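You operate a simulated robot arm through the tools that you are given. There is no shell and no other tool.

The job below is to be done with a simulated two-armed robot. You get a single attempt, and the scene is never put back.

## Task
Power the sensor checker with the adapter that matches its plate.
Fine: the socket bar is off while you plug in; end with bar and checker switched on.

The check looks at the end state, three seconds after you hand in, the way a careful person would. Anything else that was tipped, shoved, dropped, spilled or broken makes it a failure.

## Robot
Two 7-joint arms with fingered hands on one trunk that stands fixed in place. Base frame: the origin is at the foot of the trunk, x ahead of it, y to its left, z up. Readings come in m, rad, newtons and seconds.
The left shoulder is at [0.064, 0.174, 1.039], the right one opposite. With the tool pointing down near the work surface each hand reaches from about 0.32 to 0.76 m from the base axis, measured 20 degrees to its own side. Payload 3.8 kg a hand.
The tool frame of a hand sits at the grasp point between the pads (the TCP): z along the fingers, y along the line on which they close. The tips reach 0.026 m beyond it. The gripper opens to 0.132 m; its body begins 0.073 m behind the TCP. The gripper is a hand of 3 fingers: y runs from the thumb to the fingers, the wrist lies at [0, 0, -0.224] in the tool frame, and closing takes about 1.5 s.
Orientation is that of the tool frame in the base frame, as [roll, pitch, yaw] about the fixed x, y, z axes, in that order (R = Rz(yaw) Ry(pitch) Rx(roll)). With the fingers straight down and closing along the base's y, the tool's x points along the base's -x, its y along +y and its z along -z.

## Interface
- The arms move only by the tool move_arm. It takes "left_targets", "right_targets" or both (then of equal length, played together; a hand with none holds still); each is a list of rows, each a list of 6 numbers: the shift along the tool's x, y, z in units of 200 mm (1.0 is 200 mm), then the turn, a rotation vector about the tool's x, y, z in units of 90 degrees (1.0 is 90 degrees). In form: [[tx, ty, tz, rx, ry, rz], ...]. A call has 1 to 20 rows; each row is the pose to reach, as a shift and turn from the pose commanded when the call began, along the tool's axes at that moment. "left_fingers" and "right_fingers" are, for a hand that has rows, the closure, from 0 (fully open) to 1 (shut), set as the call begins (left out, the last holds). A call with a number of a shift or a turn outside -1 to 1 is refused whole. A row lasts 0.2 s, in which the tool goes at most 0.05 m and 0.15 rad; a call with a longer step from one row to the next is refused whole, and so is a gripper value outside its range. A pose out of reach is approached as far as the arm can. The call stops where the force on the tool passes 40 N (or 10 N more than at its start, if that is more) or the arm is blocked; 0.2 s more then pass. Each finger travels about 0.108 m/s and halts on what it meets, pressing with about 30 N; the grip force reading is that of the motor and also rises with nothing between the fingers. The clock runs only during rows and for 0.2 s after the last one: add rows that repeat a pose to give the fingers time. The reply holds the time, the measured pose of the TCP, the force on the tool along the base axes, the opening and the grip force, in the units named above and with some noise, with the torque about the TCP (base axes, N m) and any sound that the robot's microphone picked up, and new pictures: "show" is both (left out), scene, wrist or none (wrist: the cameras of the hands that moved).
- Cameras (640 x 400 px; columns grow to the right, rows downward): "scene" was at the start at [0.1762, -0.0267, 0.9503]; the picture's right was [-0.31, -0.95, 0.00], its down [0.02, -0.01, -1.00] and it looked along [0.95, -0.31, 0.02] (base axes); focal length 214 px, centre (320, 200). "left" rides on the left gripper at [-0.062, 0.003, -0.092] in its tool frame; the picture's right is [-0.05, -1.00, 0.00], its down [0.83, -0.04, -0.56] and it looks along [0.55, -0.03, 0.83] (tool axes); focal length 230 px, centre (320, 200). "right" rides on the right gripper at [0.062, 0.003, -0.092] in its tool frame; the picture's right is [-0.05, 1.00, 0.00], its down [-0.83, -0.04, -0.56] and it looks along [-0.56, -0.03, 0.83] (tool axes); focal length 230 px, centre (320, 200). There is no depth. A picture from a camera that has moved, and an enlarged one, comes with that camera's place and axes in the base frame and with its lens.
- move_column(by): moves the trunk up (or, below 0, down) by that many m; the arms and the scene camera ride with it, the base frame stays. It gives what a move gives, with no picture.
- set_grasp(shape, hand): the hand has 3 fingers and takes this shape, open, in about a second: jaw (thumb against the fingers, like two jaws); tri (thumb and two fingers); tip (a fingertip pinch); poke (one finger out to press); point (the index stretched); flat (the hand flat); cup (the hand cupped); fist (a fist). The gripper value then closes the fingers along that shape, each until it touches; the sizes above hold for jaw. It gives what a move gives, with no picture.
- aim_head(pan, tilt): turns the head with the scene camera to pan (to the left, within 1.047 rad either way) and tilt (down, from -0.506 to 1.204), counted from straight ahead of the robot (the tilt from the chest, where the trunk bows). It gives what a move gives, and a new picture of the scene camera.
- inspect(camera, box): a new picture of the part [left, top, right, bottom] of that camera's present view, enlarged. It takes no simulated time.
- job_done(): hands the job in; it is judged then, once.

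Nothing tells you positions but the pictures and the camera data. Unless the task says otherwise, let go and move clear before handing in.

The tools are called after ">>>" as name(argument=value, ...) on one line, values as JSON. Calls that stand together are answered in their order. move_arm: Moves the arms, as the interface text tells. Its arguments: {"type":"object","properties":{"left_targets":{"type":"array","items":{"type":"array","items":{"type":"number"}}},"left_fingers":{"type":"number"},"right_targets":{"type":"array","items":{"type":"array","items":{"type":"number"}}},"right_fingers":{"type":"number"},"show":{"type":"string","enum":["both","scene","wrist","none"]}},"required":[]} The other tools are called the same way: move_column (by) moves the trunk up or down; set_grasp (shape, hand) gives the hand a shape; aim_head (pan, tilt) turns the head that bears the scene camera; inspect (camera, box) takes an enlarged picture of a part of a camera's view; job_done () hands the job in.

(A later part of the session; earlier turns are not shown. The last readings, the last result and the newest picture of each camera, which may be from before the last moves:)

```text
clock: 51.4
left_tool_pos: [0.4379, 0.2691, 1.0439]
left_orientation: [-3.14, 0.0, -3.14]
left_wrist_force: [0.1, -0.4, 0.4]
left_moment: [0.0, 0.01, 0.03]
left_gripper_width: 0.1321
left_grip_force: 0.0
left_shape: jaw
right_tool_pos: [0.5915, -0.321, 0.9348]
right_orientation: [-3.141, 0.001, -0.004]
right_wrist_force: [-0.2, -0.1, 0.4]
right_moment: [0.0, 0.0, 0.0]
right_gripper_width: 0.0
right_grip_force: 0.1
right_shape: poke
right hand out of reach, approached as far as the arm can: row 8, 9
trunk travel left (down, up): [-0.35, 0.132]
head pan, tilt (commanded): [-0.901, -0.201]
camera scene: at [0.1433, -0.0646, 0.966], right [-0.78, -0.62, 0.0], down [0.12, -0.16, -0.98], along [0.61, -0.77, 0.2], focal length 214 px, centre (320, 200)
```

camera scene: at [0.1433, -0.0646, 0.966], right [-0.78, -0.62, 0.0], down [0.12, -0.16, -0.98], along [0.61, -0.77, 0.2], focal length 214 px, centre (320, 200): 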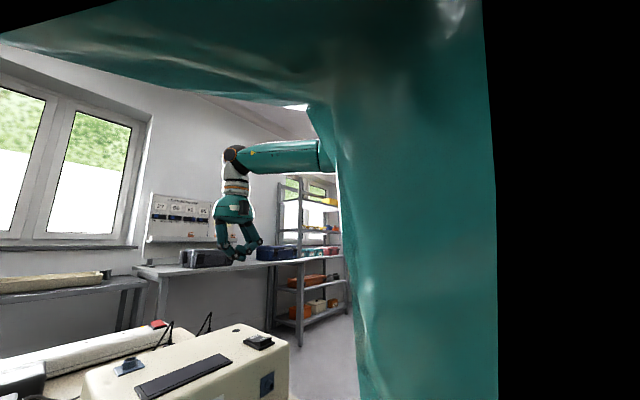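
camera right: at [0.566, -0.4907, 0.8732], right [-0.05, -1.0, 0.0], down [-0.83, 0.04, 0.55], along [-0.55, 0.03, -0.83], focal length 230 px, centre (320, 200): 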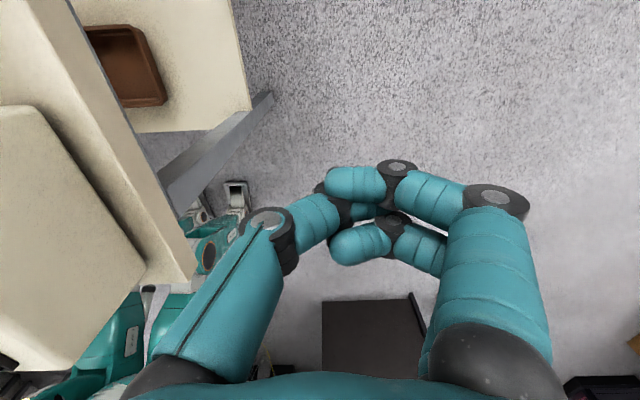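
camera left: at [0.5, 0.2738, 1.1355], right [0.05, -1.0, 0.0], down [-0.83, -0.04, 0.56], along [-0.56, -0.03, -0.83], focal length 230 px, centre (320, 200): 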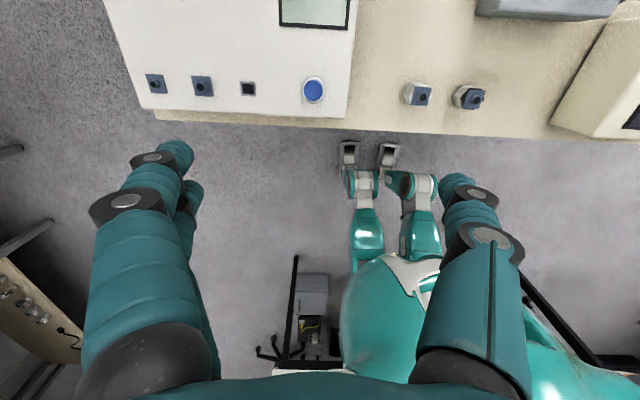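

The limiting joint looks like the forearm roll: the wrist is on the wrong bend branch. I'll back off, take the hand through a straight (horizontal) wrist in free air, and flip the branch.

>>> move_arm(right_targets=[[-0.2, 0.1, 0.03, 0, 0, -0.05], [-0.4, 0.2, 0.06, 0, 0, -0.1], [-0.6, 0.3, 0.1, 0, 0, -0.144], [-0.6, 0.3, 0.1, 0, 0, -0.144]], show="scene")

```text
clock: 52.4
left_tool_pos: [0.4382, 0.2702, 1.0441]
left_orientation: [-3.14, 0.0, -3.14]
left_wrist_force: [0.4, 0.3, -0.5]
left_moment: [-0.01, 0.02, 0.02]
left_gripper_width: 0.1317
left_grip_force: 0.0
left_shape: jaw
right_tool_pos: [0.4728, -0.3792, 0.9167]
right_orientation: [-3.142, -0.001, 0.226]
right_wrist_force: [-0.4, -0.5, -0.3]
right_moment: [0.0, 0.0, -0.02]
right_gripper_width: 0.0
right_grip_force: 0.0
right_shape: poke
trunk travel left (down, up): [-0.35, 0.132]
head pan, tilt (commanded): [-0.901, -0.201]
camera scene: at [0.1431, -0.0639, 0.9661], right [-0.78, -0.62, 0.0], down [0.12, -0.16, -0.98], along [0.61, -0.77, 0.2], focal length 214 px, centre (320, 200)
```

scene: 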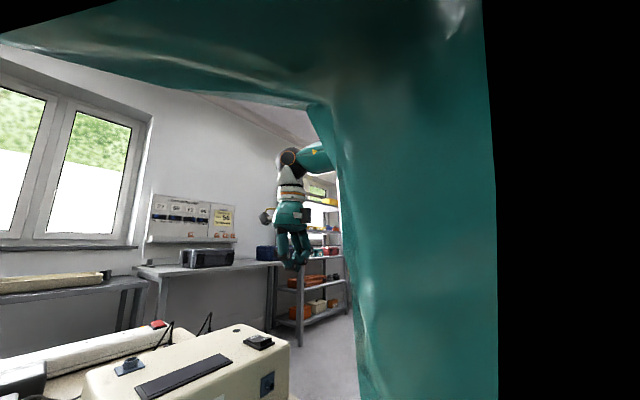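

>>> move_arm(right_targets=[[0.1457, 0, 0.0022, 0, 0.0909, 0], [0.2882, 0, -0.0181, 0, 0.1818, 0], [0.4243, 0, -0.0603, 0, 0.2727, 0], [0.551, 0, -0.1233, 0, 0.3636, 0], [0.6653, 0, -0.2054, 0, 0.4545, 0], [0.7645, 0, -0.3048, 0, 0.5455, 0], [0.8468, 0, -0.4191, 0, 0.6364, 0], [0.9097, 0, -0.5456, 0, 0.7273, 0], [0.9519, 0, -0.6817, 0, 0.8182, 0], [0.9722, 0, -0.8242, 0, 0.9091, 0], [0.97, 0, -0.97, 0, 1.0, 0], [0.97, 0, -0.97, 0, 1.0, 0]], show="scene")

```text
clock: 55.0
left_tool_pos: [0.4368, 0.2705, 1.0442]
left_orientation: [3.14, 0.0, 3.142]
left_wrist_force: [-0.4, -0.9, 0.0]
left_moment: [-0.01, -0.04, -0.02]
left_gripper_width: 0.132
left_grip_force: 0.0
left_shape: jaw
right_tool_pos: [0.6653, -0.3361, 1.1393]
right_orientation: [3.083, -1.555, 0.283]
right_wrist_force: [-0.1, 0.3, 0.7]
right_moment: [0.03, 0.01, -0.02]
right_gripper_width: 0.0
right_grip_force: 0.0
right_shape: poke
right hand out of reach, approached as far as the arm can: row 11, 12
trunk travel left (down, up): [-0.35, 0.132]
head pan, tilt (commanded): [-0.901, -0.201]
camera scene: at [0.1425, -0.0641, 0.9662], right [-0.78, -0.62, 0.0], down [0.12, -0.16, -0.98], along [0.61, -0.77, 0.2], focal length 214 px, centre (320, 200)
```

scene: 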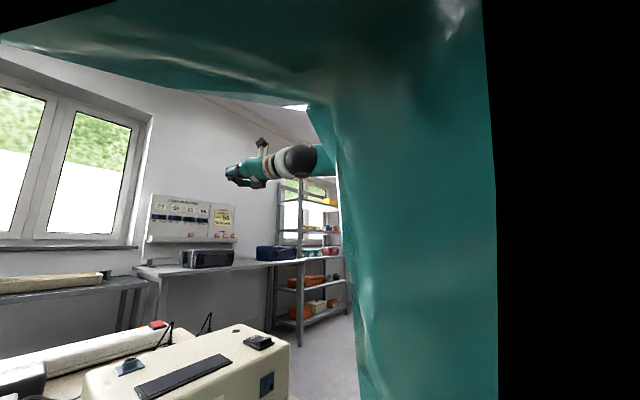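

>>> move_arm(right_targets=[[0.156, 0, -0.011, 0, 0.0889, 0], [0.309, 0, -0.0434, 0, 0.1778, 0], [0.456, 0, -0.0968, 0, 0.2667, 0], [0.594, 0, -0.17, 0, 0.3556, 0], [0.72, 0, -0.262, 0, 0.4444, 0], [0.72, 0, -0.262, 0, 0.4444, 0]], show="scene")

```text
clock: 56.4
left_tool_pos: [0.4377, 0.2687, 1.0439]
left_orientation: [-3.14, 0.001, 3.141]
left_wrist_force: [0.2, -0.4, -0.4]
left_moment: [0.04, -0.03, 0.0]
left_gripper_width: 0.132
left_grip_force: 0.0
left_shape: jaw
right_tool_pos: [0.6951, -0.3258, 1.4495]
right_orientation: [0.038, -0.906, -2.917]
right_wrist_force: [-0.5, 0.3, -0.5]
right_moment: [-0.03, 0.03, -0.01]
right_gripper_width: 0.0
right_grip_force: 0.0
right_shape: poke
right hand out of reach, approached as far as the arm can: row 1, 2, 3, 4, 5, 6
trunk travel left (down, up): [-0.35, 0.132]
head pan, tilt (commanded): [-0.901, -0.201]
camera scene: at [0.1425, -0.065, 0.9661], right [-0.78, -0.62, 0.0], down [0.12, -0.16, -0.98], along [0.61, -0.77, 0.2], focal length 214 px, centre (320, 200)
```

scene: 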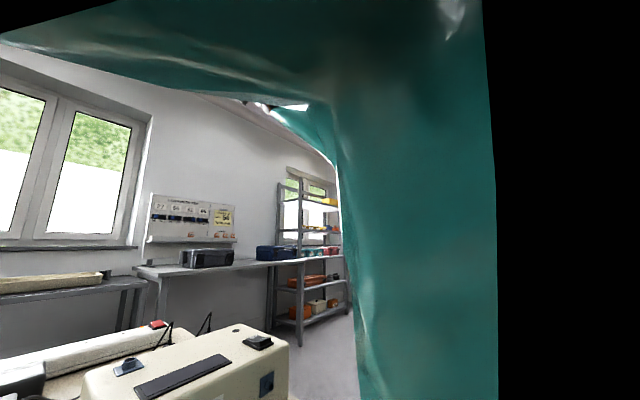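

The wrist would not bend the other way (the whole forearm rose instead), so I bring the hand back down. As a comparison I also test the left arm's mirrored reach at a safe height.

>>> move_arm(left_targets=[[-0.2, 0, 0.05, 0, 0, 0], [-0.4, 0, 0.1, 0, 0, 0], [-0.6, 0, 0.15, 0, 0, 0], [-0.8, 0, 0.2, 0, 0, 0], [-1.0, 0, 0.2, 0, 0, 0], [-1.0, 0, 0.2, 0, 0, 0]], right_targets=[[-0.12, 0, -0.1, 0, -0.0889, 0], [-0.24, 0, -0.1, 0, -0.1778, 0], [-0.36, 0, -0.1, 0, -0.2667, 0], [-0.5, 0, -0.1, 0, -0.3556, 0], [-0.6, 0, -0.1, 0, -0.4444, 0], [-0.7, 0, -0.1, 0, -0.5, 0]], show="scene")

```text
clock: 57.8
left_tool_pos: [0.6387, 0.271, 1.0011]
left_orientation: [3.14, 0.0, -3.139]
left_wrist_force: [-0.2, -1.4, -1.0]
left_moment: [0.03, 0.01, 0.0]
left_gripper_width: 0.1318
left_grip_force: 0.1
left_shape: jaw
right_tool_pos: [0.7605, -0.329, 1.3259]
right_orientation: [2.97, -1.447, 0.423]
right_wrist_force: [0.3, -0.4, -0.1]
right_moment: [0.02, -0.04, 0.02]
right_gripper_width: 0.0001
right_grip_force: 0.1
right_shape: poke
right hand out of reach, approached as far as the arm can: row 6
trunk travel left (down, up): [-0.35, 0.132]
head pan, tilt (commanded): [-0.901, -0.201]
camera scene: at [0.1433, -0.0652, 0.9659], right [-0.78, -0.62, 0.0], down [0.12, -0.16, -0.98], along [0.61, -0.77, 0.2], focal length 214 px, centre (320, 200)
```

scene: 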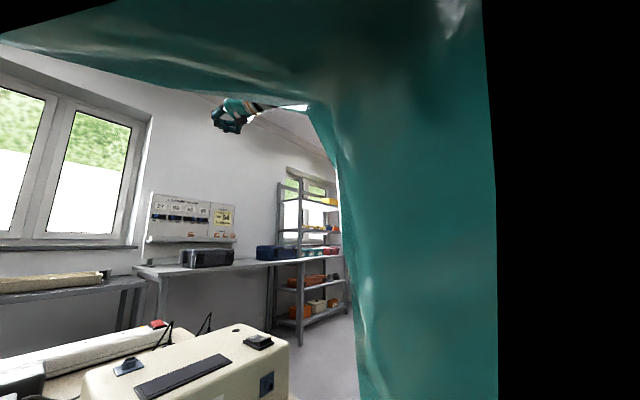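

The left arm reaches the mirrored spot easily, so the right arm has merely drifted into a poor elbow posture. I look at the left arm's shape there as a model.

>>> aim_head(pan=0.9, tilt=-0.2)

```text
clock: 59.6
left_tool_pos: [0.6385, 0.271, 1.001]
left_orientation: [-3.141, 0.0, -3.14]
left_wrist_force: [1.1, -0.5, -0.2]
left_moment: [0.03, 0.03, 0.0]
left_gripper_width: 0.132
left_grip_force: 0.0
left_shape: jaw
right_tool_pos: [0.7593, -0.3249, 1.327]
right_orientation: [2.954, -1.446, 0.437]
right_wrist_force: [-0.3, 0.2, 0.3]
right_moment: [-0.02, 0.01, 0.04]
right_gripper_width: 0.0
right_grip_force: 0.0
right_shape: poke
trunk travel left (down, up): [-0.35, 0.132]
head pan, tilt (commanded): [0.901, -0.201]
camera scene: at [0.1428, 0.0662, 0.9661], right [0.78, -0.62, 0.0], down [0.12, 0.16, -0.98], along [0.61, 0.77, 0.2], focal length 214 px, centre (320, 200)
```

scene: 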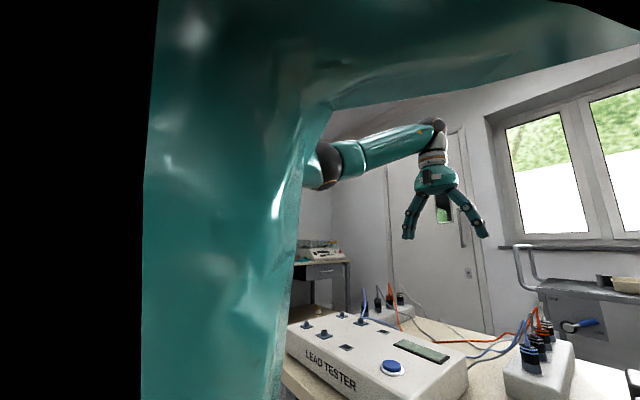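

The left arm's elbow sits lower with the forearm rising to the wrist. I'll bring the right hand down to the side, stretch the arm fully there, and use a roll at full stretch to lower its elbow.

>>> move_arm(left_targets=[[0.2, 0, -0.03, 0, 0, 0], [0.4, 0, -0.06, 0, 0, 0], [0.6, 0, -0.1, 0, 0, 0], [0.8, 0, -0.15, 0, 0, 0], [1.0, 0, -0.2, 0, 0, 0], [1.0, 0, -0.2, 0, 0, 0]], right_targets=[[-0.16, 0.03, -0.1, 0, -0.0833, 0], [-0.33, 0.06, -0.2, 0, -0.1667, 0], [-0.49, 0.09, -0.3, 0, -0.25, 0], [-0.66, 0.12, -0.4, 0, -0.3333, 0], [-0.82, 0.145, -0.49, 0, -0.4167, 0], [-0.983, 0.171, -0.584, 0, -0.5, 0]], show="none")

>>> aim_head(pan=-1.04, tilt=-0.3)

```text
clock: 61.0
left_tool_pos: [0.4389, 0.2687, 1.0431]
left_orientation: [-3.141, -0.002, -3.14]
left_wrist_force: [-0.5, 0.5, -0.5]
left_moment: [-0.02, -0.03, 0.01]
left_gripper_width: 0.1318
left_grip_force: 0.1
left_shape: jaw
right_tool_pos: [0.6348, -0.3986, 1.1463]
right_orientation: [3.115, -0.659, 0.269]
right_wrist_force: [-1.4, -0.1, -0.5]
right_moment: [0.02, 0.04, -0.02]
right_gripper_width: 0.0
right_grip_force: 0.0
right_shape: poke
trunk travel left (down, up): [-0.35, 0.132]
head pan, tilt (commanded): [0.901, -0.201]
```

```text
clock: 62.9
left_tool_pos: [0.4374, 0.2694, 1.044]
left_orientation: [3.141, 0.001, -3.14]
left_wrist_force: [1.1, 0.6, -0.6]
left_moment: [-0.01, 0.01, 0.0]
left_gripper_width: 0.132
left_grip_force: 0.1
left_shape: jaw
right_tool_pos: [0.637, -0.3992, 1.148]
right_orientation: [3.114, -0.663, 0.271]
right_wrist_force: [0.7, -0.2, 0.6]
right_moment: [0.0, 0.0, -0.02]
right_gripper_width: 0.0001
right_grip_force: 0.0
right_shape: poke
trunk travel left (down, up): [-0.35, 0.132]
head pan, tilt (commanded): [-1.04, -0.3]
camera scene: at [0.1309, -0.0668, 0.9742], right [-0.86, -0.51, 0.0], down [0.15, -0.25, -0.96], along [0.48, -0.82, 0.3], focal length 214 px, centre (320, 200)
```

scene: 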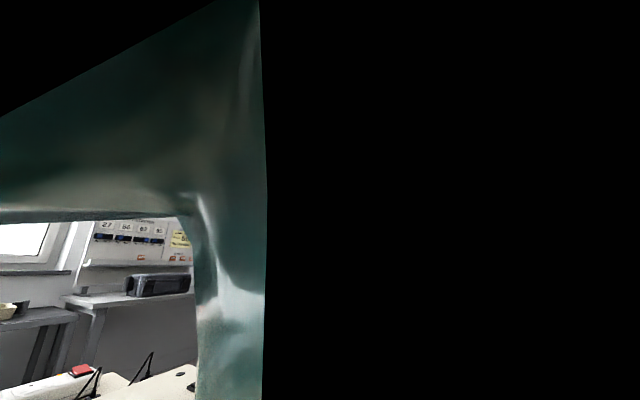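

>>> move_arm(right_targets=[[-0.2, -0.036, 0.04, 0, -0.0844, 0], [-0.4, -0.071, 0.08, 0, -0.1689, 0], [-0.6, -0.107, 0.12, 0, -0.2533, 0], [-0.8, -0.142, 0.163, 0, -0.3378, 0], [-0.9975, -0.178, 0.2035, 0, -0.4222, 0], [-0.9975, -0.178, 0.2035, 0, -0.4222, 0]], show="none")

>>> aim_head(pan=-0.7, tilt=-0.35)

```text
clock: 64.3
left_tool_pos: [0.4385, 0.2698, 1.0426]
left_orientation: [-3.141, 0.0, -3.139]
left_wrist_force: [-0.4, -0.1, 0.3]
left_moment: [0.04, -0.02, 0.0]
left_gripper_width: 0.1319
left_grip_force: 0.3
left_shape: jaw
right_tool_pos: [0.4961, -0.403, 0.9949]
right_orientation: [3.118, 0.005, 0.254]
right_wrist_force: [0.5, 1.0, -0.4]
right_moment: [-0.03, 0.0, 0.01]
right_gripper_width: 0.0001
right_grip_force: 0.1
right_shape: poke
trunk travel left (down, up): [-0.35, 0.132]
head pan, tilt (commanded): [-1.04, -0.3]
```

```text
clock: 65.1
left_tool_pos: [0.4373, 0.271, 1.0419]
left_orientation: [3.141, -0.001, 3.141]
left_wrist_force: [0.6, -0.4, 0.7]
left_moment: [-0.03, 0.02, 0.0]
left_gripper_width: 0.132
left_grip_force: 0.1
left_shape: jaw
right_tool_pos: [0.4971, -0.4023, 0.9954]
right_orientation: [3.12, 0.002, 0.253]
right_wrist_force: [-0.3, 0.8, 0.8]
right_moment: [0.02, -0.01, -0.02]
right_gripper_width: 0.0
right_grip_force: 0.0
right_shape: poke
trunk travel left (down, up): [-0.35, 0.132]
head pan, tilt (commanded): [-0.7, -0.351]
camera scene: at [0.1491, -0.048, 0.9781], right [-0.64, -0.76, 0.0], down [0.26, -0.22, -0.94], along [0.72, -0.61, 0.34], focal length 214 px, centre (320, 200)
```

scene: 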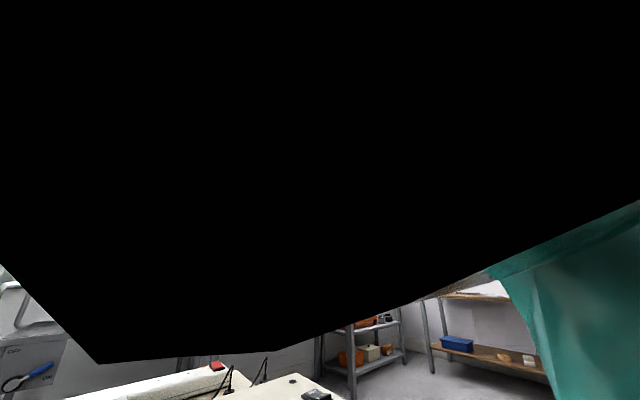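

>>> aim_head(pan=-0.75, tilt=-0.1)

>>> move_arm(right_targets=[[0.181, -0.085, 0.056, 0, 0, 0.04], [0.362, -0.17, 0.112, 0, 0, 0.08], [0.542, -0.255, 0.17, 0, 0, 0.12], [0.723, -0.34, 0.225, 0, 0, 0.161], [0.723, -0.34, 0.225, 0, 0, 0.161]], show="scene")

```text
clock: 65.9
left_tool_pos: [0.4381, 0.2692, 1.0433]
left_orientation: [-3.141, 0.001, -3.141]
left_wrist_force: [-0.3, -0.7, 0.6]
left_moment: [-0.01, 0.03, -0.01]
left_gripper_width: 0.1318
left_grip_force: 0.2
left_shape: jaw
right_tool_pos: [0.4976, -0.4025, 0.9941]
right_orientation: [3.119, 0.002, 0.252]
right_wrist_force: [0.4, -0.4, 0.0]
right_moment: [0.01, -0.02, -0.01]
right_gripper_width: 0.0001
right_grip_force: 0.0
right_shape: poke
trunk travel left (down, up): [-0.35, 0.132]
head pan, tilt (commanded): [-0.75, -0.099]
camera scene: at [0.1547, -0.0584, 0.9576], right [-0.68, -0.73, 0.0], down [0.07, -0.07, -0.99], along [0.73, -0.68, 0.1], focal length 214 px, centre (320, 200)
```

scene: 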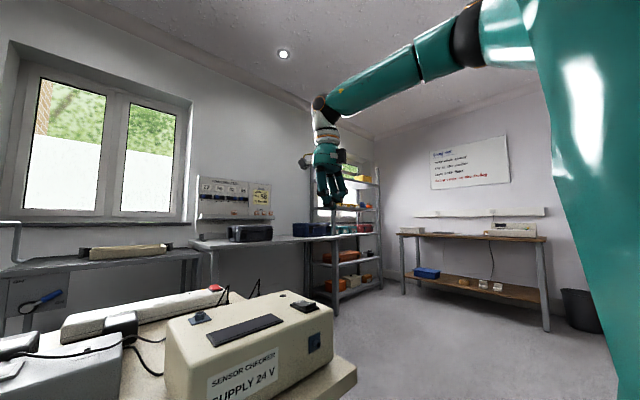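

```text
clock: 67.1
left_tool_pos: [0.4377, 0.2688, 1.0435]
left_orientation: [3.142, 0.001, -3.141]
left_wrist_force: [-0.3, -1.4, 0.1]
left_moment: [0.02, 0.02, 0.01]
left_gripper_width: 0.132
left_grip_force: 0.0
left_shape: jaw
right_tool_pos: [0.5891, -0.3243, 0.9301]
right_orientation: [3.121, -0.004, -0.001]
right_wrist_force: [-0.2, -0.7, 0.1]
right_moment: [0.0, 0.04, -0.03]
right_gripper_width: 0.0002
right_grip_force: 0.0
right_shape: poke
right hand out of reach, approached as far as the arm can: row 3, 4, 5
trunk travel left (down, up): [-0.35, 0.132]
head pan, tilt (commanded): [-0.75, -0.099]
camera scene: at [0.1553, -0.0591, 0.9574], right [-0.68, -0.73, 0.0], down [0.07, -0.07, -1.0], along [0.73, -0.68, 0.1], focal length 214 px, centre (320, 200)
```

scene: 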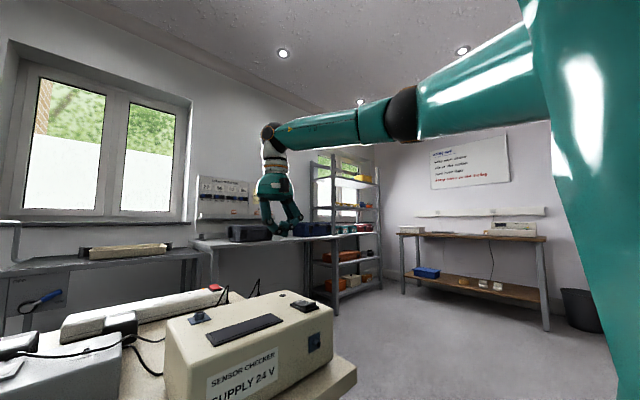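

Same stall. I'll try the full-stretch roll trick beside the bench: extend out to the right side, tilt inward while stretched, retract, then straighten.

>>> move_arm(right_targets=[[-0.05, 0.2, 0, 0, 0, 0], [-0.05, 0.4, 0, 0, 0, 0], [-0.05, 0.6, 0, 0, 0, 0], [-0.05, 0.8, 0.05, 0, 0, 0], [-0.05, 0.92, 0.2, 0, 0, 0], [0, 0.92, 0.4, 0, 0, 0], [0.1, 0.92, 0.575, 0, 0, 0], [0.2, 0.92, 0.575, 0, 0, 0], [0.2, 0.92, 0.575, 0, 0, 0]], show="scene")

```text
clock: 69.1
left_tool_pos: [0.4366, 0.269, 1.043]
left_orientation: [3.141, -0.001, 3.142]
left_wrist_force: [0.2, -0.4, -0.4]
left_moment: [-0.01, -0.02, 0.0]
left_gripper_width: 0.1318
left_grip_force: 0.0
left_shape: jaw
right_tool_pos: [0.6017, -0.504, 0.8221]
right_orientation: [3.119, -0.005, -0.002]
right_wrist_force: [-0.3, 0.1, -0.4]
right_moment: [-0.05, 0.03, 0.0]
right_gripper_width: 0.0
right_grip_force: 0.1
right_shape: poke
right hand out of reach, approached as far as the arm can: row 7, 8, 9
trunk travel left (down, up): [-0.35, 0.132]
head pan, tilt (commanded): [-0.75, -0.099]
camera scene: at [0.155, -0.0591, 0.9574], right [-0.68, -0.73, 0.0], down [0.07, -0.07, -1.0], along [0.73, -0.68, 0.1], focal length 214 px, centre (320, 200)
```

scene: 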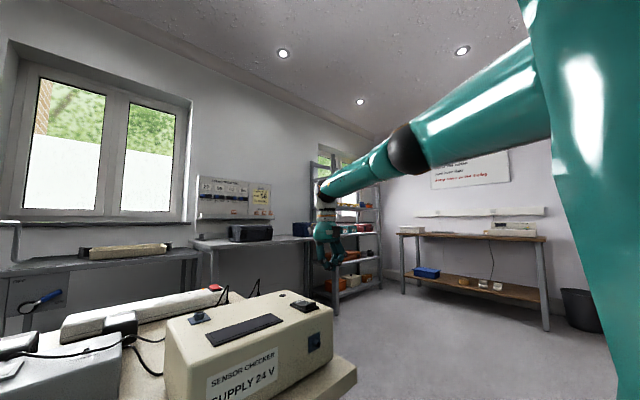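

Arm is straight now. Rolling the hand inward about the stretched arm, with a little extra height over the plugs.

>>> move_arm(right_targets=[[0, -0.146, -0.05, 0.0833, 0, 0], [0, -0.29, -0.12, 0.1667, 0, 0], [0, -0.4286, -0.2, 0.25, 0, 0], [0, -0.56, -0.3, 0.3333, 0, 0], [0, -0.682, -0.38, 0.4167, 0, 0], [0, -0.792, -0.48, 0.5, 0, 0], [0, -0.8886, -0.59, 0.5833, 0, 0], [0, -0.97, -0.71, 0.6667, 0, 0], [0, -0.97, -0.71, 0.6667, 0, 0]], show="scene")

```text
clock: 71.1
left_tool_pos: [0.4366, 0.2697, 1.0436]
left_orientation: [-3.141, -0.003, -3.14]
left_wrist_force: [-0.1, 0.0, 0.2]
left_moment: [0.02, 0.01, 0.01]
left_gripper_width: 0.1318
left_grip_force: 0.1
left_shape: jaw
right_tool_pos: [0.6008, -0.3064, 0.9607]
right_orientation: [-2.115, -0.004, 0.0]
right_wrist_force: [0.1, 0.1, 0.5]
right_moment: [0.0, -0.02, -0.02]
right_gripper_width: 0.0
right_grip_force: 0.0
right_shape: poke
trunk travel left (down, up): [-0.35, 0.132]
head pan, tilt (commanded): [-0.75, -0.099]
camera scene: at [0.1547, -0.0584, 0.9575], right [-0.68, -0.73, 0.0], down [0.07, -0.07, -1.0], along [0.73, -0.68, 0.1], focal length 214 px, centre (320, 200)
```

scene: 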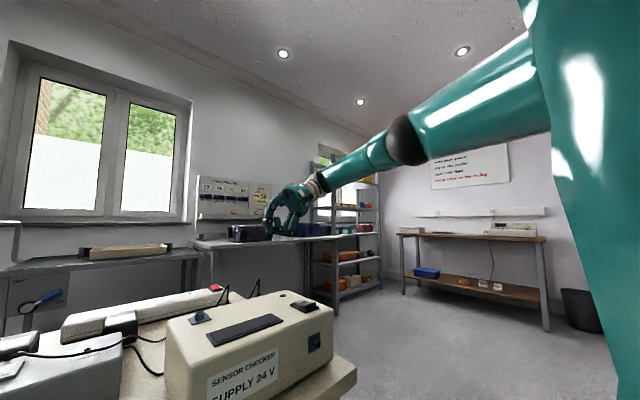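

>>> move_arm(right_targets=[[-0.2, -0.06, 0.1, 0, 0, 0], [-0.4, -0.12, 0.2, 0, 0, 0], [-0.64, -0.2, 0.333, 0, 0, 0], [-0.85, -0.2, 0.333, 0, 0, 0], [-0.85, -0.2, 0.333, 0, 0, 0]], show="scene")

```text
refused: row 3 steps farther than a row can; nothing moved
```

>>> move_arm(right_targets=[[-0.2, -0.06, 0.1, 0, 0, 0], [-0.4, -0.12, 0.2, 0, 0, 0], [-0.6, -0.18, 0.3, 0, 0, 0], [-0.8, -0.2, 0.333, 0, 0, 0], [-0.85, -0.2, 0.333, 0, 0, 0]], show="scene")

```text
clock: 72.3
left_tool_pos: [0.4381, 0.2707, 1.043]
left_orientation: [3.141, 0.0, -3.14]
left_wrist_force: [-1.2, 0.5, 0.3]
left_moment: [0.01, -0.02, -0.01]
left_gripper_width: 0.1319
left_grip_force: 0.2
left_shape: jaw
right_tool_pos: [0.4319, -0.2285, 0.9591]
right_orientation: [-2.113, -0.004, -0.001]
right_wrist_force: [0.3, -0.3, -0.1]
right_moment: [0.0, 0.0, 0.0]
right_gripper_width: 0.0
right_grip_force: 0.1
right_shape: poke
trunk travel left (down, up): [-0.35, 0.132]
head pan, tilt (commanded): [-0.75, -0.099]
camera scene: at [0.1548, -0.0583, 0.9575], right [-0.68, -0.73, 0.0], down [0.07, -0.07, -1.0], along [0.73, -0.68, 0.1], focal length 214 px, centre (320, 200)
```

scene: 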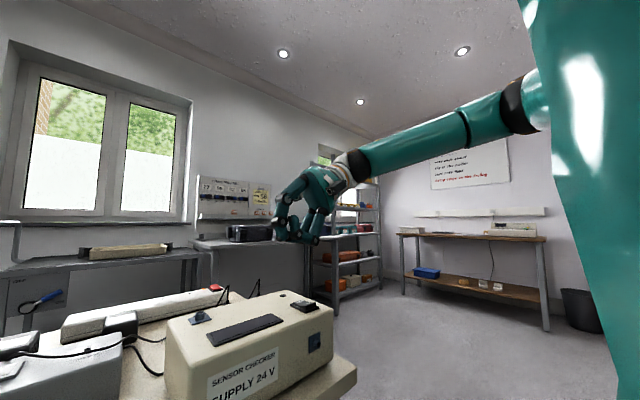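

>>> move_arm(right_targets=[[0, 0.109, -0.029, -0.0833, 0, 0], [0, 0.216, -0.078, -0.1667, 0, 0], [0, 0.318, -0.144, -0.25, 0, 0], [0, 0.413, -0.229, -0.3333, 0, 0], [0, 0.4995, -0.331, -0.4167, 0, 0], [0, 0.574, -0.447, -0.5, 0, 0], [0, 0.6355, -0.5785, -0.5833, 0, 0], [0, 0.682, -0.721, -0.6667, 0, 0], [0, 0.682, -0.721, -0.6667, 0, 0]], show="scene")

```text
clock: 74.3
left_tool_pos: [0.438, 0.2691, 1.044]
left_orientation: [3.14, 0.0, -3.141]
left_wrist_force: [-0.8, -0.1, 0.1]
left_moment: [0.01, 0.01, 0.01]
left_gripper_width: 0.1319
left_grip_force: 0.1
left_shape: jaw
right_tool_pos: [0.4322, -0.4187, 0.9159]
right_orientation: [3.115, -0.003, -0.001]
right_wrist_force: [0.3, -0.6, 1.1]
right_moment: [0.0, -0.01, -0.01]
right_gripper_width: 0.0002
right_grip_force: 0.1
right_shape: poke
trunk travel left (down, up): [-0.35, 0.132]
head pan, tilt (commanded): [-0.75, -0.099]
camera scene: at [0.1548, -0.0584, 0.9575], right [-0.68, -0.73, 0.0], down [0.07, -0.07, -1.0], along [0.73, -0.68, 0.1], focal length 214 px, centre (320, 200)
```

scene: 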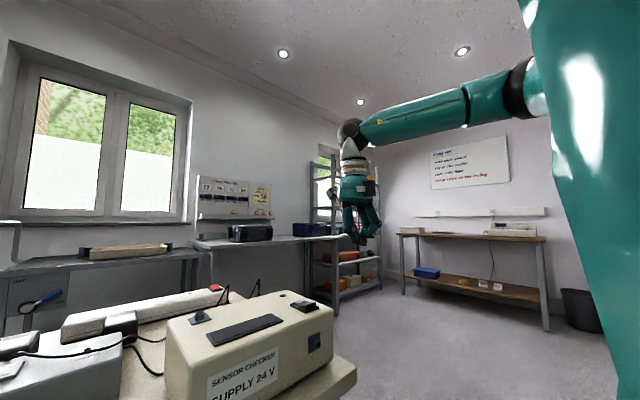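

>>> move_arm(right_targets=[[0.168, -0.119, 0, 0, 0, 0], [0.336, -0.238, 0, 0, 0, 0], [0.504, -0.357, 0, 0, 0, 0], [0.672, -0.476, 0, 0, 0, 0], [0.84, -0.595, 0, 0, 0, 0], [0.84, -0.595, 0, 0, 0, 0]], show="scene")

```text
clock: 75.7
left_tool_pos: [0.4382, 0.2691, 1.0434]
left_orientation: [-3.141, 0.0, -3.14]
left_wrist_force: [0.2, -0.7, -0.5]
left_moment: [0.04, 0.0, 0.02]
left_gripper_width: 0.1319
left_grip_force: 0.2
left_shape: jaw
right_tool_pos: [0.5875, -0.3138, 0.9111]
right_orientation: [3.119, -0.003, -0.001]
right_wrist_force: [0.5, -1.0, 0.7]
right_moment: [0.0, 0.02, -0.01]
right_gripper_width: 0.0002
right_grip_force: 0.0
right_shape: poke
right hand out of reach, approached as far as the arm can: row 5, 6
trunk travel left (down, up): [-0.35, 0.132]
head pan, tilt (commanded): [-0.75, -0.099]
camera scene: at [0.1552, -0.059, 0.9574], right [-0.68, -0.73, 0.0], down [0.07, -0.07, -1.0], along [0.73, -0.68, 0.1], focal length 214 px, centre (320, 200)
```

scene: 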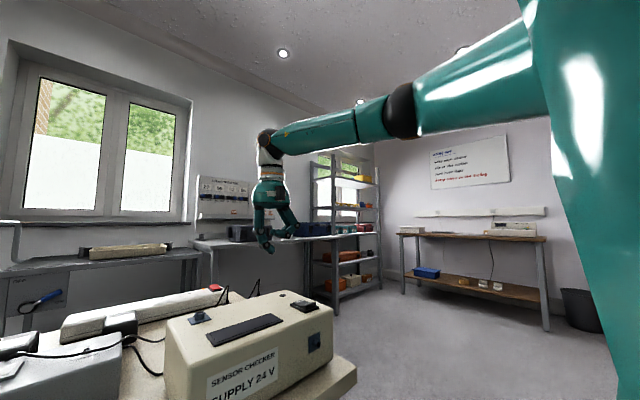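

Same boundary again, with the elbow at the same spot. I test whether tilting the fingers inward (towards the centre) lets the wrist advance.

>>> move_arm(right_targets=[[0, -0.146, -0.0096, 0.0833, 0, 0], [0, -0.29, -0.0382, 0.1667, 0, 0], [0, -0.4286, -0.0852, 0.25, 0, 0], [0, -0.56, -0.15, 0.3333, 0, 0], [0, -0.682, -0.2314, 0.4167, 0, 0], [0, -0.792, -0.328, 0.5, 0, 0], [0.2, -0.792, -0.328, 0.5, 0, 0], [0.4, -0.792, -0.328, 0.5, 0, 0], [0.4, -0.792, -0.328, 0.5, 0, 0]], show="scene")

```text
clock: 77.7
left_tool_pos: [0.4372, 0.27, 1.0426]
left_orientation: [3.141, -0.002, -3.138]
left_wrist_force: [-0.1, -0.4, 0.1]
left_moment: [-0.01, 0.01, -0.01]
left_gripper_width: 0.1319
left_grip_force: 0.0
left_shape: jaw
right_tool_pos: [0.5886, -0.1563, 0.972]
right_orientation: [-2.377, -0.003, 0.0]
right_wrist_force: [-0.3, 0.9, -0.9]
right_moment: [-0.01, 0.0, 0.01]
right_gripper_width: 0.0
right_grip_force: 0.1
right_shape: poke
right hand out of reach, approached as far as the arm can: row 7, 8, 9
trunk travel left (down, up): [-0.35, 0.132]
head pan, tilt (commanded): [-0.75, -0.099]
camera scene: at [0.1548, -0.0585, 0.9575], right [-0.68, -0.73, 0.0], down [0.07, -0.07, -1.0], along [0.73, -0.68, 0.1], focal length 214 px, centre (320, 200)
```

scene: 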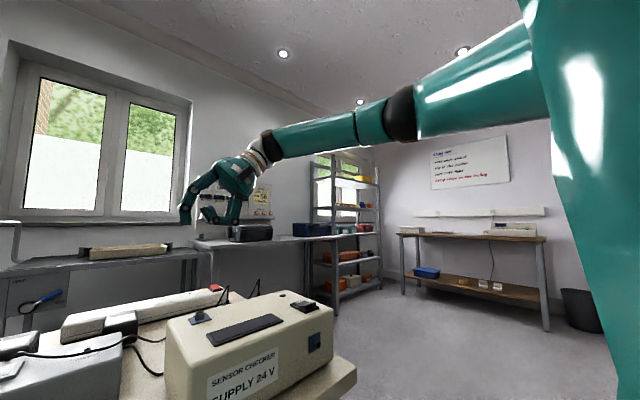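

The wrist position itself is what's blocked: the shoulder seems to be in a poor branch with the upper arm held outward. Before swinging the elbow round the robot's right side, I look at the free space there.

>>> inspect(camera="right", box=[0, 0, 640, 400])

>>> inspect(camera="left", box=[0, 0, 640, 400])

```text
1.00 times, centred on (320, 200) of right (not enlarged: the box is as wide or as high as the picture)
camera zoom: at [0.6478, -0.2236, 1.0366], right [-0.05, -0.72, -0.69], down [-0.83, -0.35, 0.43], along [-0.55, 0.6, -0.58], focal length 230 px, centre (320, 200)
```

zoom: 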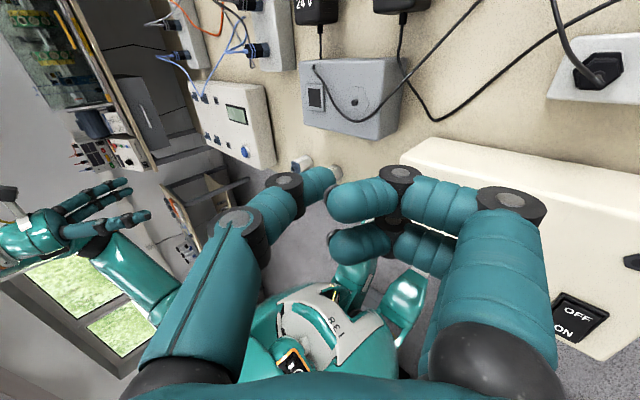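

```text
1.00 times, centred on (320, 200) of left (not enlarged: the box is as wide or as high as the picture)
camera zoom: at [0.4994, 0.2734, 1.1352], right [0.05, -1.0, 0.0], down [-0.83, -0.04, 0.56], along [-0.55, -0.03, -0.83], focal length 230 px, centre (320, 200)
```

zoom: 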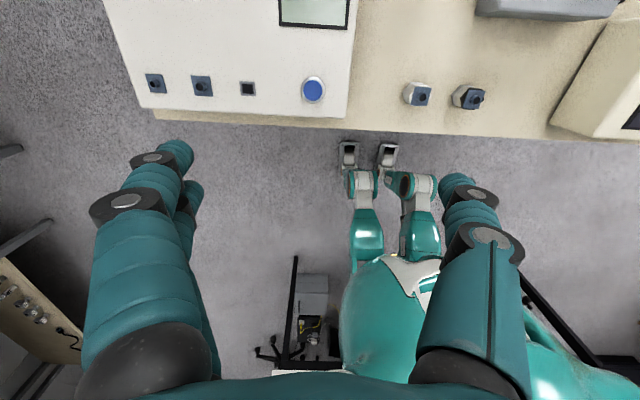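

I'll tilt the left hand so its camera looks across at the right arm, to watch its elbow.

>>> move_arm(left_targets=[[0, 0, 0, 0.09, 0, 0], [0, 0, 0, 0.18, 0, 0], [0, 0, 0, 0.27, 0, 0], [0, 0, 0, 0.36, 0, 0], [0, 0, 0, 0.45, 0, 0], [0, 0, 0, 0.54, 0, 0], [0, 0, 0, 0.63, 0, 0], [0, 0, 0, 0.72, 0, 0], [0, 0, 0, 0.8333, 0, 0], [0, 0, 0, 0.8333, 0, 0]], show="wrist")

```text
refused: row 9 steps farther than a row can; nothing moved
```

>>> move_arm(left_targets=[[0, 0, 0, 0.09, 0, 0], [0, 0, 0, 0.18, 0, 0], [0, 0, 0, 0.27, 0, 0], [0, 0, 0, 0.36, 0, 0], [0, 0, 0, 0.45, 0, 0], [0, 0, 0, 0.54, 0, 0], [0, 0, 0, 0.63, 0, 0], [0, 0, 0, 0.72, 0, 0], [0, 0, 0, 0.8, 0, 0], [0, 0, 0, 0.8333, 0, 0]], show="wrist")

```text
clock: 79.9
left_tool_pos: [0.4382, 0.2703, 1.0436]
left_orientation: [-1.831, 0.001, -3.14]
left_wrist_force: [-0.3, -0.7, 0.6]
left_moment: [0.02, -0.01, 0.0]
left_gripper_width: 0.1319
left_grip_force: 0.1
left_shape: jaw
right_tool_pos: [0.5885, -0.1571, 0.9726]
right_orientation: [-2.379, -0.003, 0.0]
right_wrist_force: [-0.3, 0.3, 0.2]
right_moment: [-0.04, -0.02, 0.0]
right_gripper_width: 0.0002
right_grip_force: 0.0
right_shape: poke
trunk travel left (down, up): [-0.35, 0.132]
head pan, tilt (commanded): [-0.75, -0.099]
camera left: at [0.5002, 0.3613, 1.0644], right [0.05, -0.26, 0.97], down [-0.83, 0.52, 0.18], along [-0.55, -0.81, -0.19], focal length 230 px, centre (320, 200)
```

left: 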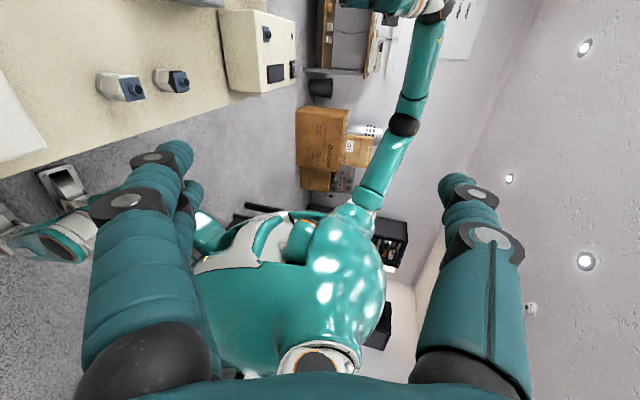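

I can see the right arm well from here (and boxes to the robot's right, so I keep motions near). The elbow rides high; I'll ratchet it down: stretch, roll inward, retract, roll back, watching from the left camera.

>>> move_arm(right_targets=[[0.03, 0.2, -0.13, 0, 0, 0], [0.06, 0.4, -0.26, 0, 0, 0], [0.1, 0.6, -0.39, 0, 0, 0], [0.15, 0.7925, -0.5245, 0, 0, 0], [0.2, 0.7925, -0.5245, 0, 0, 0]], show="none")

>>> inspect(camera="left", box=[200, 0, 520, 220])

```text
clock: 81.1
left_tool_pos: [0.4381, 0.2697, 1.0433]
left_orientation: [-1.834, 0.001, 3.141]
left_wrist_force: [0.0, 0.2, 0.2]
left_moment: [0.02, -0.02, 0.04]
left_gripper_width: 0.1319
left_grip_force: 0.1
left_shape: jaw
right_tool_pos: [0.6053, -0.3421, 0.9354]
right_orientation: [-2.378, -0.004, 0.0]
right_wrist_force: [0.5, 0.2, -0.5]
right_moment: [0.05, -0.02, 0.03]
right_gripper_width: 0.0001
right_grip_force: 0.1
right_shape: poke
right hand out of reach, approached as far as the arm can: row 4, 5
trunk travel left (down, up): [-0.35, 0.132]
head pan, tilt (commanded): [-0.75, -0.099]
```

```text
1.82 times, centred on (360, 110) of left
camera zoom: at [0.5007, 0.3605, 1.0642], right [0.05, -0.26, 0.96], down [-0.83, 0.52, 0.19], along [-0.55, -0.81, -0.19], focal length 418 px, centre (247, 364)
```

zoom: 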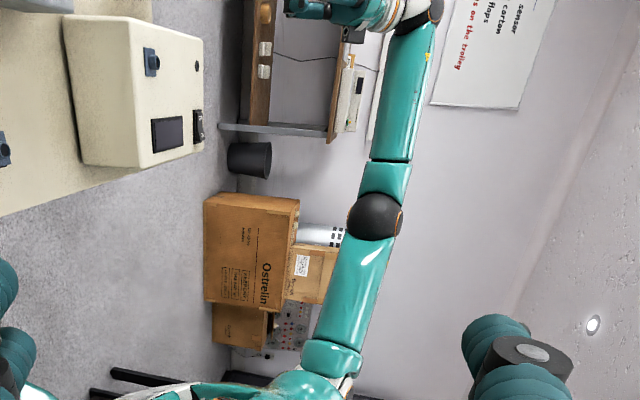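

>>> move_arm(right_targets=[[0, -0.1365, -0.0083, 0.0778, 0, 0], [0, -0.271, -0.0333, 0.1556, 0, 0], [0, -0.4014, -0.0744, 0.2333, 0, 0], [0, -0.5258, -0.1311, 0.3111, 0, 0], [0, -0.6424, -0.2025, 0.3889, 0, 0], [0, -0.7494, -0.2877, 0.4667, 0, 0], [0, -0.8453, -0.3852, 0.5444, 0, 0], [0, -0.9285, -0.4937, 0.6222, 0, 0], [0, -0.9285, -0.4937, 0.6222, 0, 0]], show="none")

>>> inspect(camera="left", box=[200, 0, 520, 220])

```text
clock: 83.1
left_tool_pos: [0.4387, 0.2715, 1.0429]
left_orientation: [-1.833, 0.002, -3.14]
left_wrist_force: [0.0, 0.1, 0.5]
left_moment: [0.05, 0.01, -0.01]
left_gripper_width: 0.1322
left_grip_force: 0.1
left_shape: jaw
right_tool_pos: [0.6026, -0.2777, 1.1354]
right_orientation: [-1.401, -0.002, -0.003]
right_wrist_force: [0.1, -0.3, -0.5]
right_moment: [0.01, 0.01, -0.01]
right_gripper_width: 0.0001
right_grip_force: 0.0
right_shape: poke
right hand out of reach, approached as far as the arm can: row 8
trunk travel left (down, up): [-0.35, 0.132]
head pan, tilt (commanded): [-0.75, -0.099]
```

```text
1.82 times, centred on (360, 110) of left
camera zoom: at [0.5002, 0.3611, 1.0642], right [0.05, -0.26, 0.96], down [-0.83, 0.52, 0.19], along [-0.55, -0.81, -0.19], focal length 418 px, centre (247, 364)
```

zoom: 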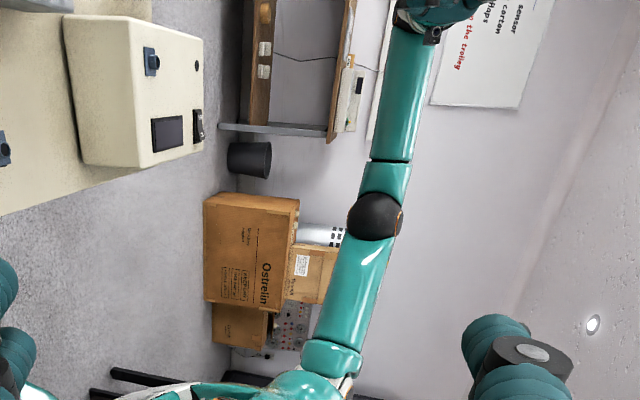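

The roll was taken by the forearm alone since the arm was not quite straight. I roll back, then stretch further out at about 45° to the side where the arm can go straight.

>>> move_arm(right_targets=[[0, 0.1365, -0.0083, -0.0778, 0, 0], [0, 0.271, -0.0333, -0.1556, 0, 0], [0, 0.4014, -0.0744, -0.2333, 0, 0], [0, 0.5258, -0.1311, -0.3111, 0, 0], [0, 0.6424, -0.2025, -0.3889, 0, 0], [0, 0.7494, -0.2877, -0.4667, 0, 0], [0, 0.8453, -0.3852, -0.5444, 0, 0], [0, 0.9285, -0.4937, -0.6222, 0, 0]], show="none")

>>> move_arm(right_targets=[[-0.1, 0.19, -0.05, -0.08, 0, 0], [-0.2, 0.36, -0.12, -0.16, 0, 0], [-0.25, 0.53, -0.22, -0.24, 0, 0], [-0.3, 0.68, -0.34, -0.32, 0, 0], [-0.35, 0.8, -0.46, -0.4, 0, 0], [-0.35, 0.9, -0.56, -0.48, 0, 0], [-0.35, 0.9, -0.56, -0.48, 0, 0]], show="none")

>>> inspect(camera="left", box=[200, 0, 520, 220])

```text
clock: 84.9
left_tool_pos: [0.4381, 0.2705, 1.0435]
left_orientation: [-1.832, -0.001, -3.141]
left_wrist_force: [-0.2, 0.0, -0.2]
left_moment: [0.0, -0.05, 0.02]
left_gripper_width: 0.1317
left_grip_force: 0.1
left_shape: jaw
right_tool_pos: [0.6031, -0.3407, 0.9349]
right_orientation: [-2.378, -0.005, -0.002]
right_wrist_force: [1.4, -0.6, 0.1]
right_moment: [0.0, 0.01, 0.02]
right_gripper_width: 0.0
right_grip_force: 0.0
right_shape: poke
trunk travel left (down, up): [-0.35, 0.132]
head pan, tilt (commanded): [-0.75, -0.099]
```

```text
clock: 86.5
left_tool_pos: [0.4382, 0.2707, 1.0437]
left_orientation: [-1.831, -0.001, -3.14]
left_wrist_force: [0.4, 0.0, 0.3]
left_moment: [0.02, 0.0, 0.02]
left_gripper_width: 0.132
left_grip_force: 0.1
left_shape: jaw
right_tool_pos: [0.5396, -0.5498, 0.892]
right_orientation: [-3.132, -0.004, 0.002]
right_wrist_force: [0.6, -0.2, 0.2]
right_moment: [0.02, 0.0, 0.01]
right_gripper_width: 0.0
right_grip_force: 0.2
right_shape: poke
trunk travel left (down, up): [-0.35, 0.132]
head pan, tilt (commanded): [-0.75, -0.099]
```

```text
1.82 times, centred on (360, 110) of left
camera zoom: at [0.5001, 0.361, 1.0643], right [0.05, -0.26, 0.96], down [-0.83, 0.52, 0.19], along [-0.55, -0.81, -0.19], focal length 418 px, centre (247, 364)
```

zoom: 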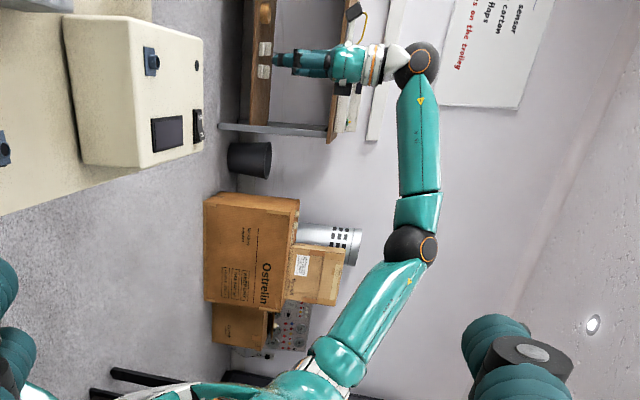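

Let me compare like with like: I put the right hand in the exact mirror of the left's earlier pose and view it from the head.

>>> move_arm(right_targets=[[-0.1, -0.2, -0.1, 0, 0, 0], [-0.2, -0.4, -0.25, 0, 0, 0], [-0.3, -0.6, -0.4, 0, 0, 0], [-0.4, -0.8, -0.55, 0, 0, 0], [-0.5, -1.0, -0.7, 0, 0, 0], [-0.5, -1.0, -0.75, 0, 0, 0]], show="none")

>>> move_arm(right_targets=[[0, -0.2, 0, 0, 0, 0], [0, -0.4, 0, 0, 0, 0], [0, -0.4, 0, 0, 0, 0]], show="none")

>>> aim_head(pan=-0.8, tilt=-0.2)

>>> inspect(camera="left", box=[200, 0, 520, 220])

```text
refused: row 2 steps farther than a row can; nothing moved
```

```text
clock: 87.3
left_tool_pos: [0.4381, 0.2705, 1.0435]
left_orientation: [-1.833, -0.002, -3.14]
left_wrist_force: [0.4, -0.1, -0.8]
left_moment: [0.02, -0.02, 0.03]
left_gripper_width: 0.1318
left_grip_force: 0.1
left_shape: jaw
right_tool_pos: [0.538, -0.4682, 0.8927]
right_orientation: [-3.134, -0.004, -0.002]
right_wrist_force: [0.4, -0.9, -0.4]
right_moment: [-0.02, 0.01, -0.02]
right_gripper_width: 0.0002
right_grip_force: 0.0
right_shape: poke
trunk travel left (down, up): [-0.35, 0.132]
head pan, tilt (commanded): [-0.75, -0.099]
```

```text
clock: 88.0
left_tool_pos: [0.4379, 0.2705, 1.0443]
left_orientation: [-1.834, 0.001, -3.141]
left_wrist_force: [-0.9, 0.2, -0.4]
left_moment: [0.01, -0.03, 0.0]
left_gripper_width: 0.1319
left_grip_force: 0.0
left_shape: jaw
right_tool_pos: [0.5391, -0.4669, 0.8928]
right_orientation: [-3.135, -0.004, 0.0]
right_wrist_force: [-0.1, -0.4, -0.2]
right_moment: [0.0, 0.0, 0.02]
right_gripper_width: 0.0
right_grip_force: 0.1
right_shape: poke
trunk travel left (down, up): [-0.35, 0.132]
head pan, tilt (commanded): [-0.799, -0.201]
camera scene: at [0.1491, -0.0587, 0.9661], right [-0.72, -0.7, 0.0], down [0.14, -0.14, -0.98], along [0.68, -0.7, 0.2], focal length 214 px, centre (320, 200)
```

scene: 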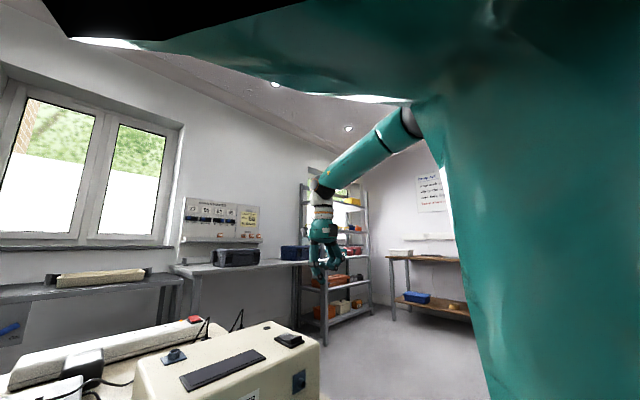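

```text
1.82 times, centred on (360, 110) of left
camera zoom: at [0.5003, 0.3611, 1.0642], right [0.05, -0.26, 0.96], down [-0.83, 0.52, 0.19], along [-0.55, -0.81, -0.19], focal length 418 px, centre (247, 364)
```

zoom: 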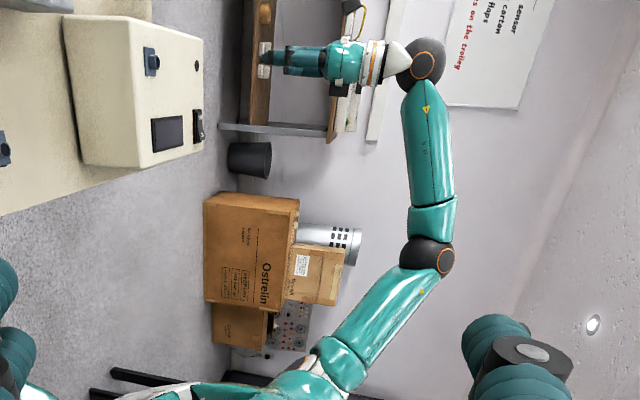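

>>> move_arm(right_targets=[[-0.1, -0.17, -0.12, 0, 0, 0], [-0.2, -0.34, -0.25, 0, 0, 0], [-0.3, -0.51, -0.38, 0, 0, 0], [-0.4, -0.68, -0.51, 0, 0, 0], [-0.5, -0.85, -0.64, 0, 0, 0], [-0.5, -0.98, -0.75, 0, 0, 0], [-0.5, -0.98, -0.75, 0, 0, 0]], show="scene")

>>> inspect(camera="left", box=[200, 0, 520, 220])

```text
clock: 89.5
left_tool_pos: [0.439, 0.2693, 1.0439]
left_orientation: [-1.833, 0.0, -3.139]
left_wrist_force: [0.7, 1.2, -0.7]
left_moment: [0.03, -0.01, -0.01]
left_gripper_width: 0.1318
left_grip_force: 0.2
left_shape: jaw
right_tool_pos: [0.4356, -0.2765, 1.0454]
right_orientation: [-3.134, -0.004, -0.001]
right_wrist_force: [-0.4, -0.3, 0.6]
right_moment: [-0.02, 0.01, 0.01]
right_gripper_width: 0.0
right_grip_force: 0.0
right_shape: poke
trunk travel left (down, up): [-0.35, 0.132]
head pan, tilt (commanded): [-0.799, -0.201]
camera scene: at [0.149, -0.0589, 0.9661], right [-0.72, -0.7, 0.0], down [0.14, -0.14, -0.98], along [0.68, -0.7, 0.2], focal length 214 px, centre (320, 200)
```

scene: 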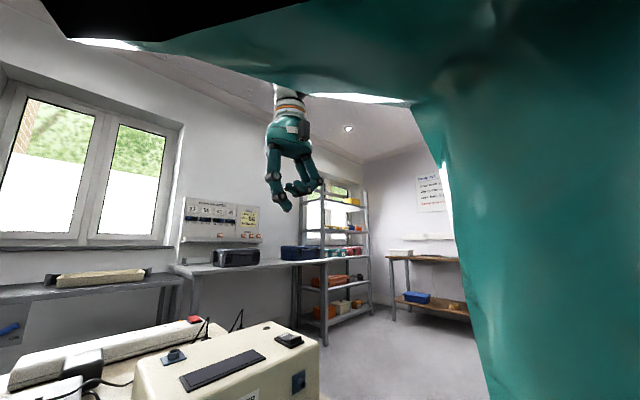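

```text
1.82 times, centred on (360, 110) of left
camera zoom: at [0.5001, 0.3608, 1.0643], right [0.05, -0.26, 0.96], down [-0.83, 0.52, 0.19], along [-0.55, -0.81, -0.19], focal length 418 px, centre (247, 364)
```

zoom: 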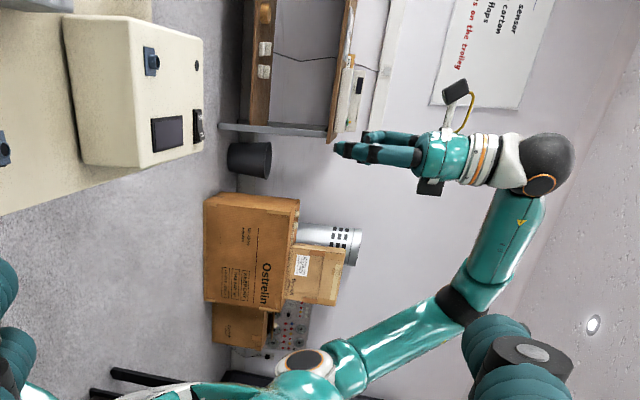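

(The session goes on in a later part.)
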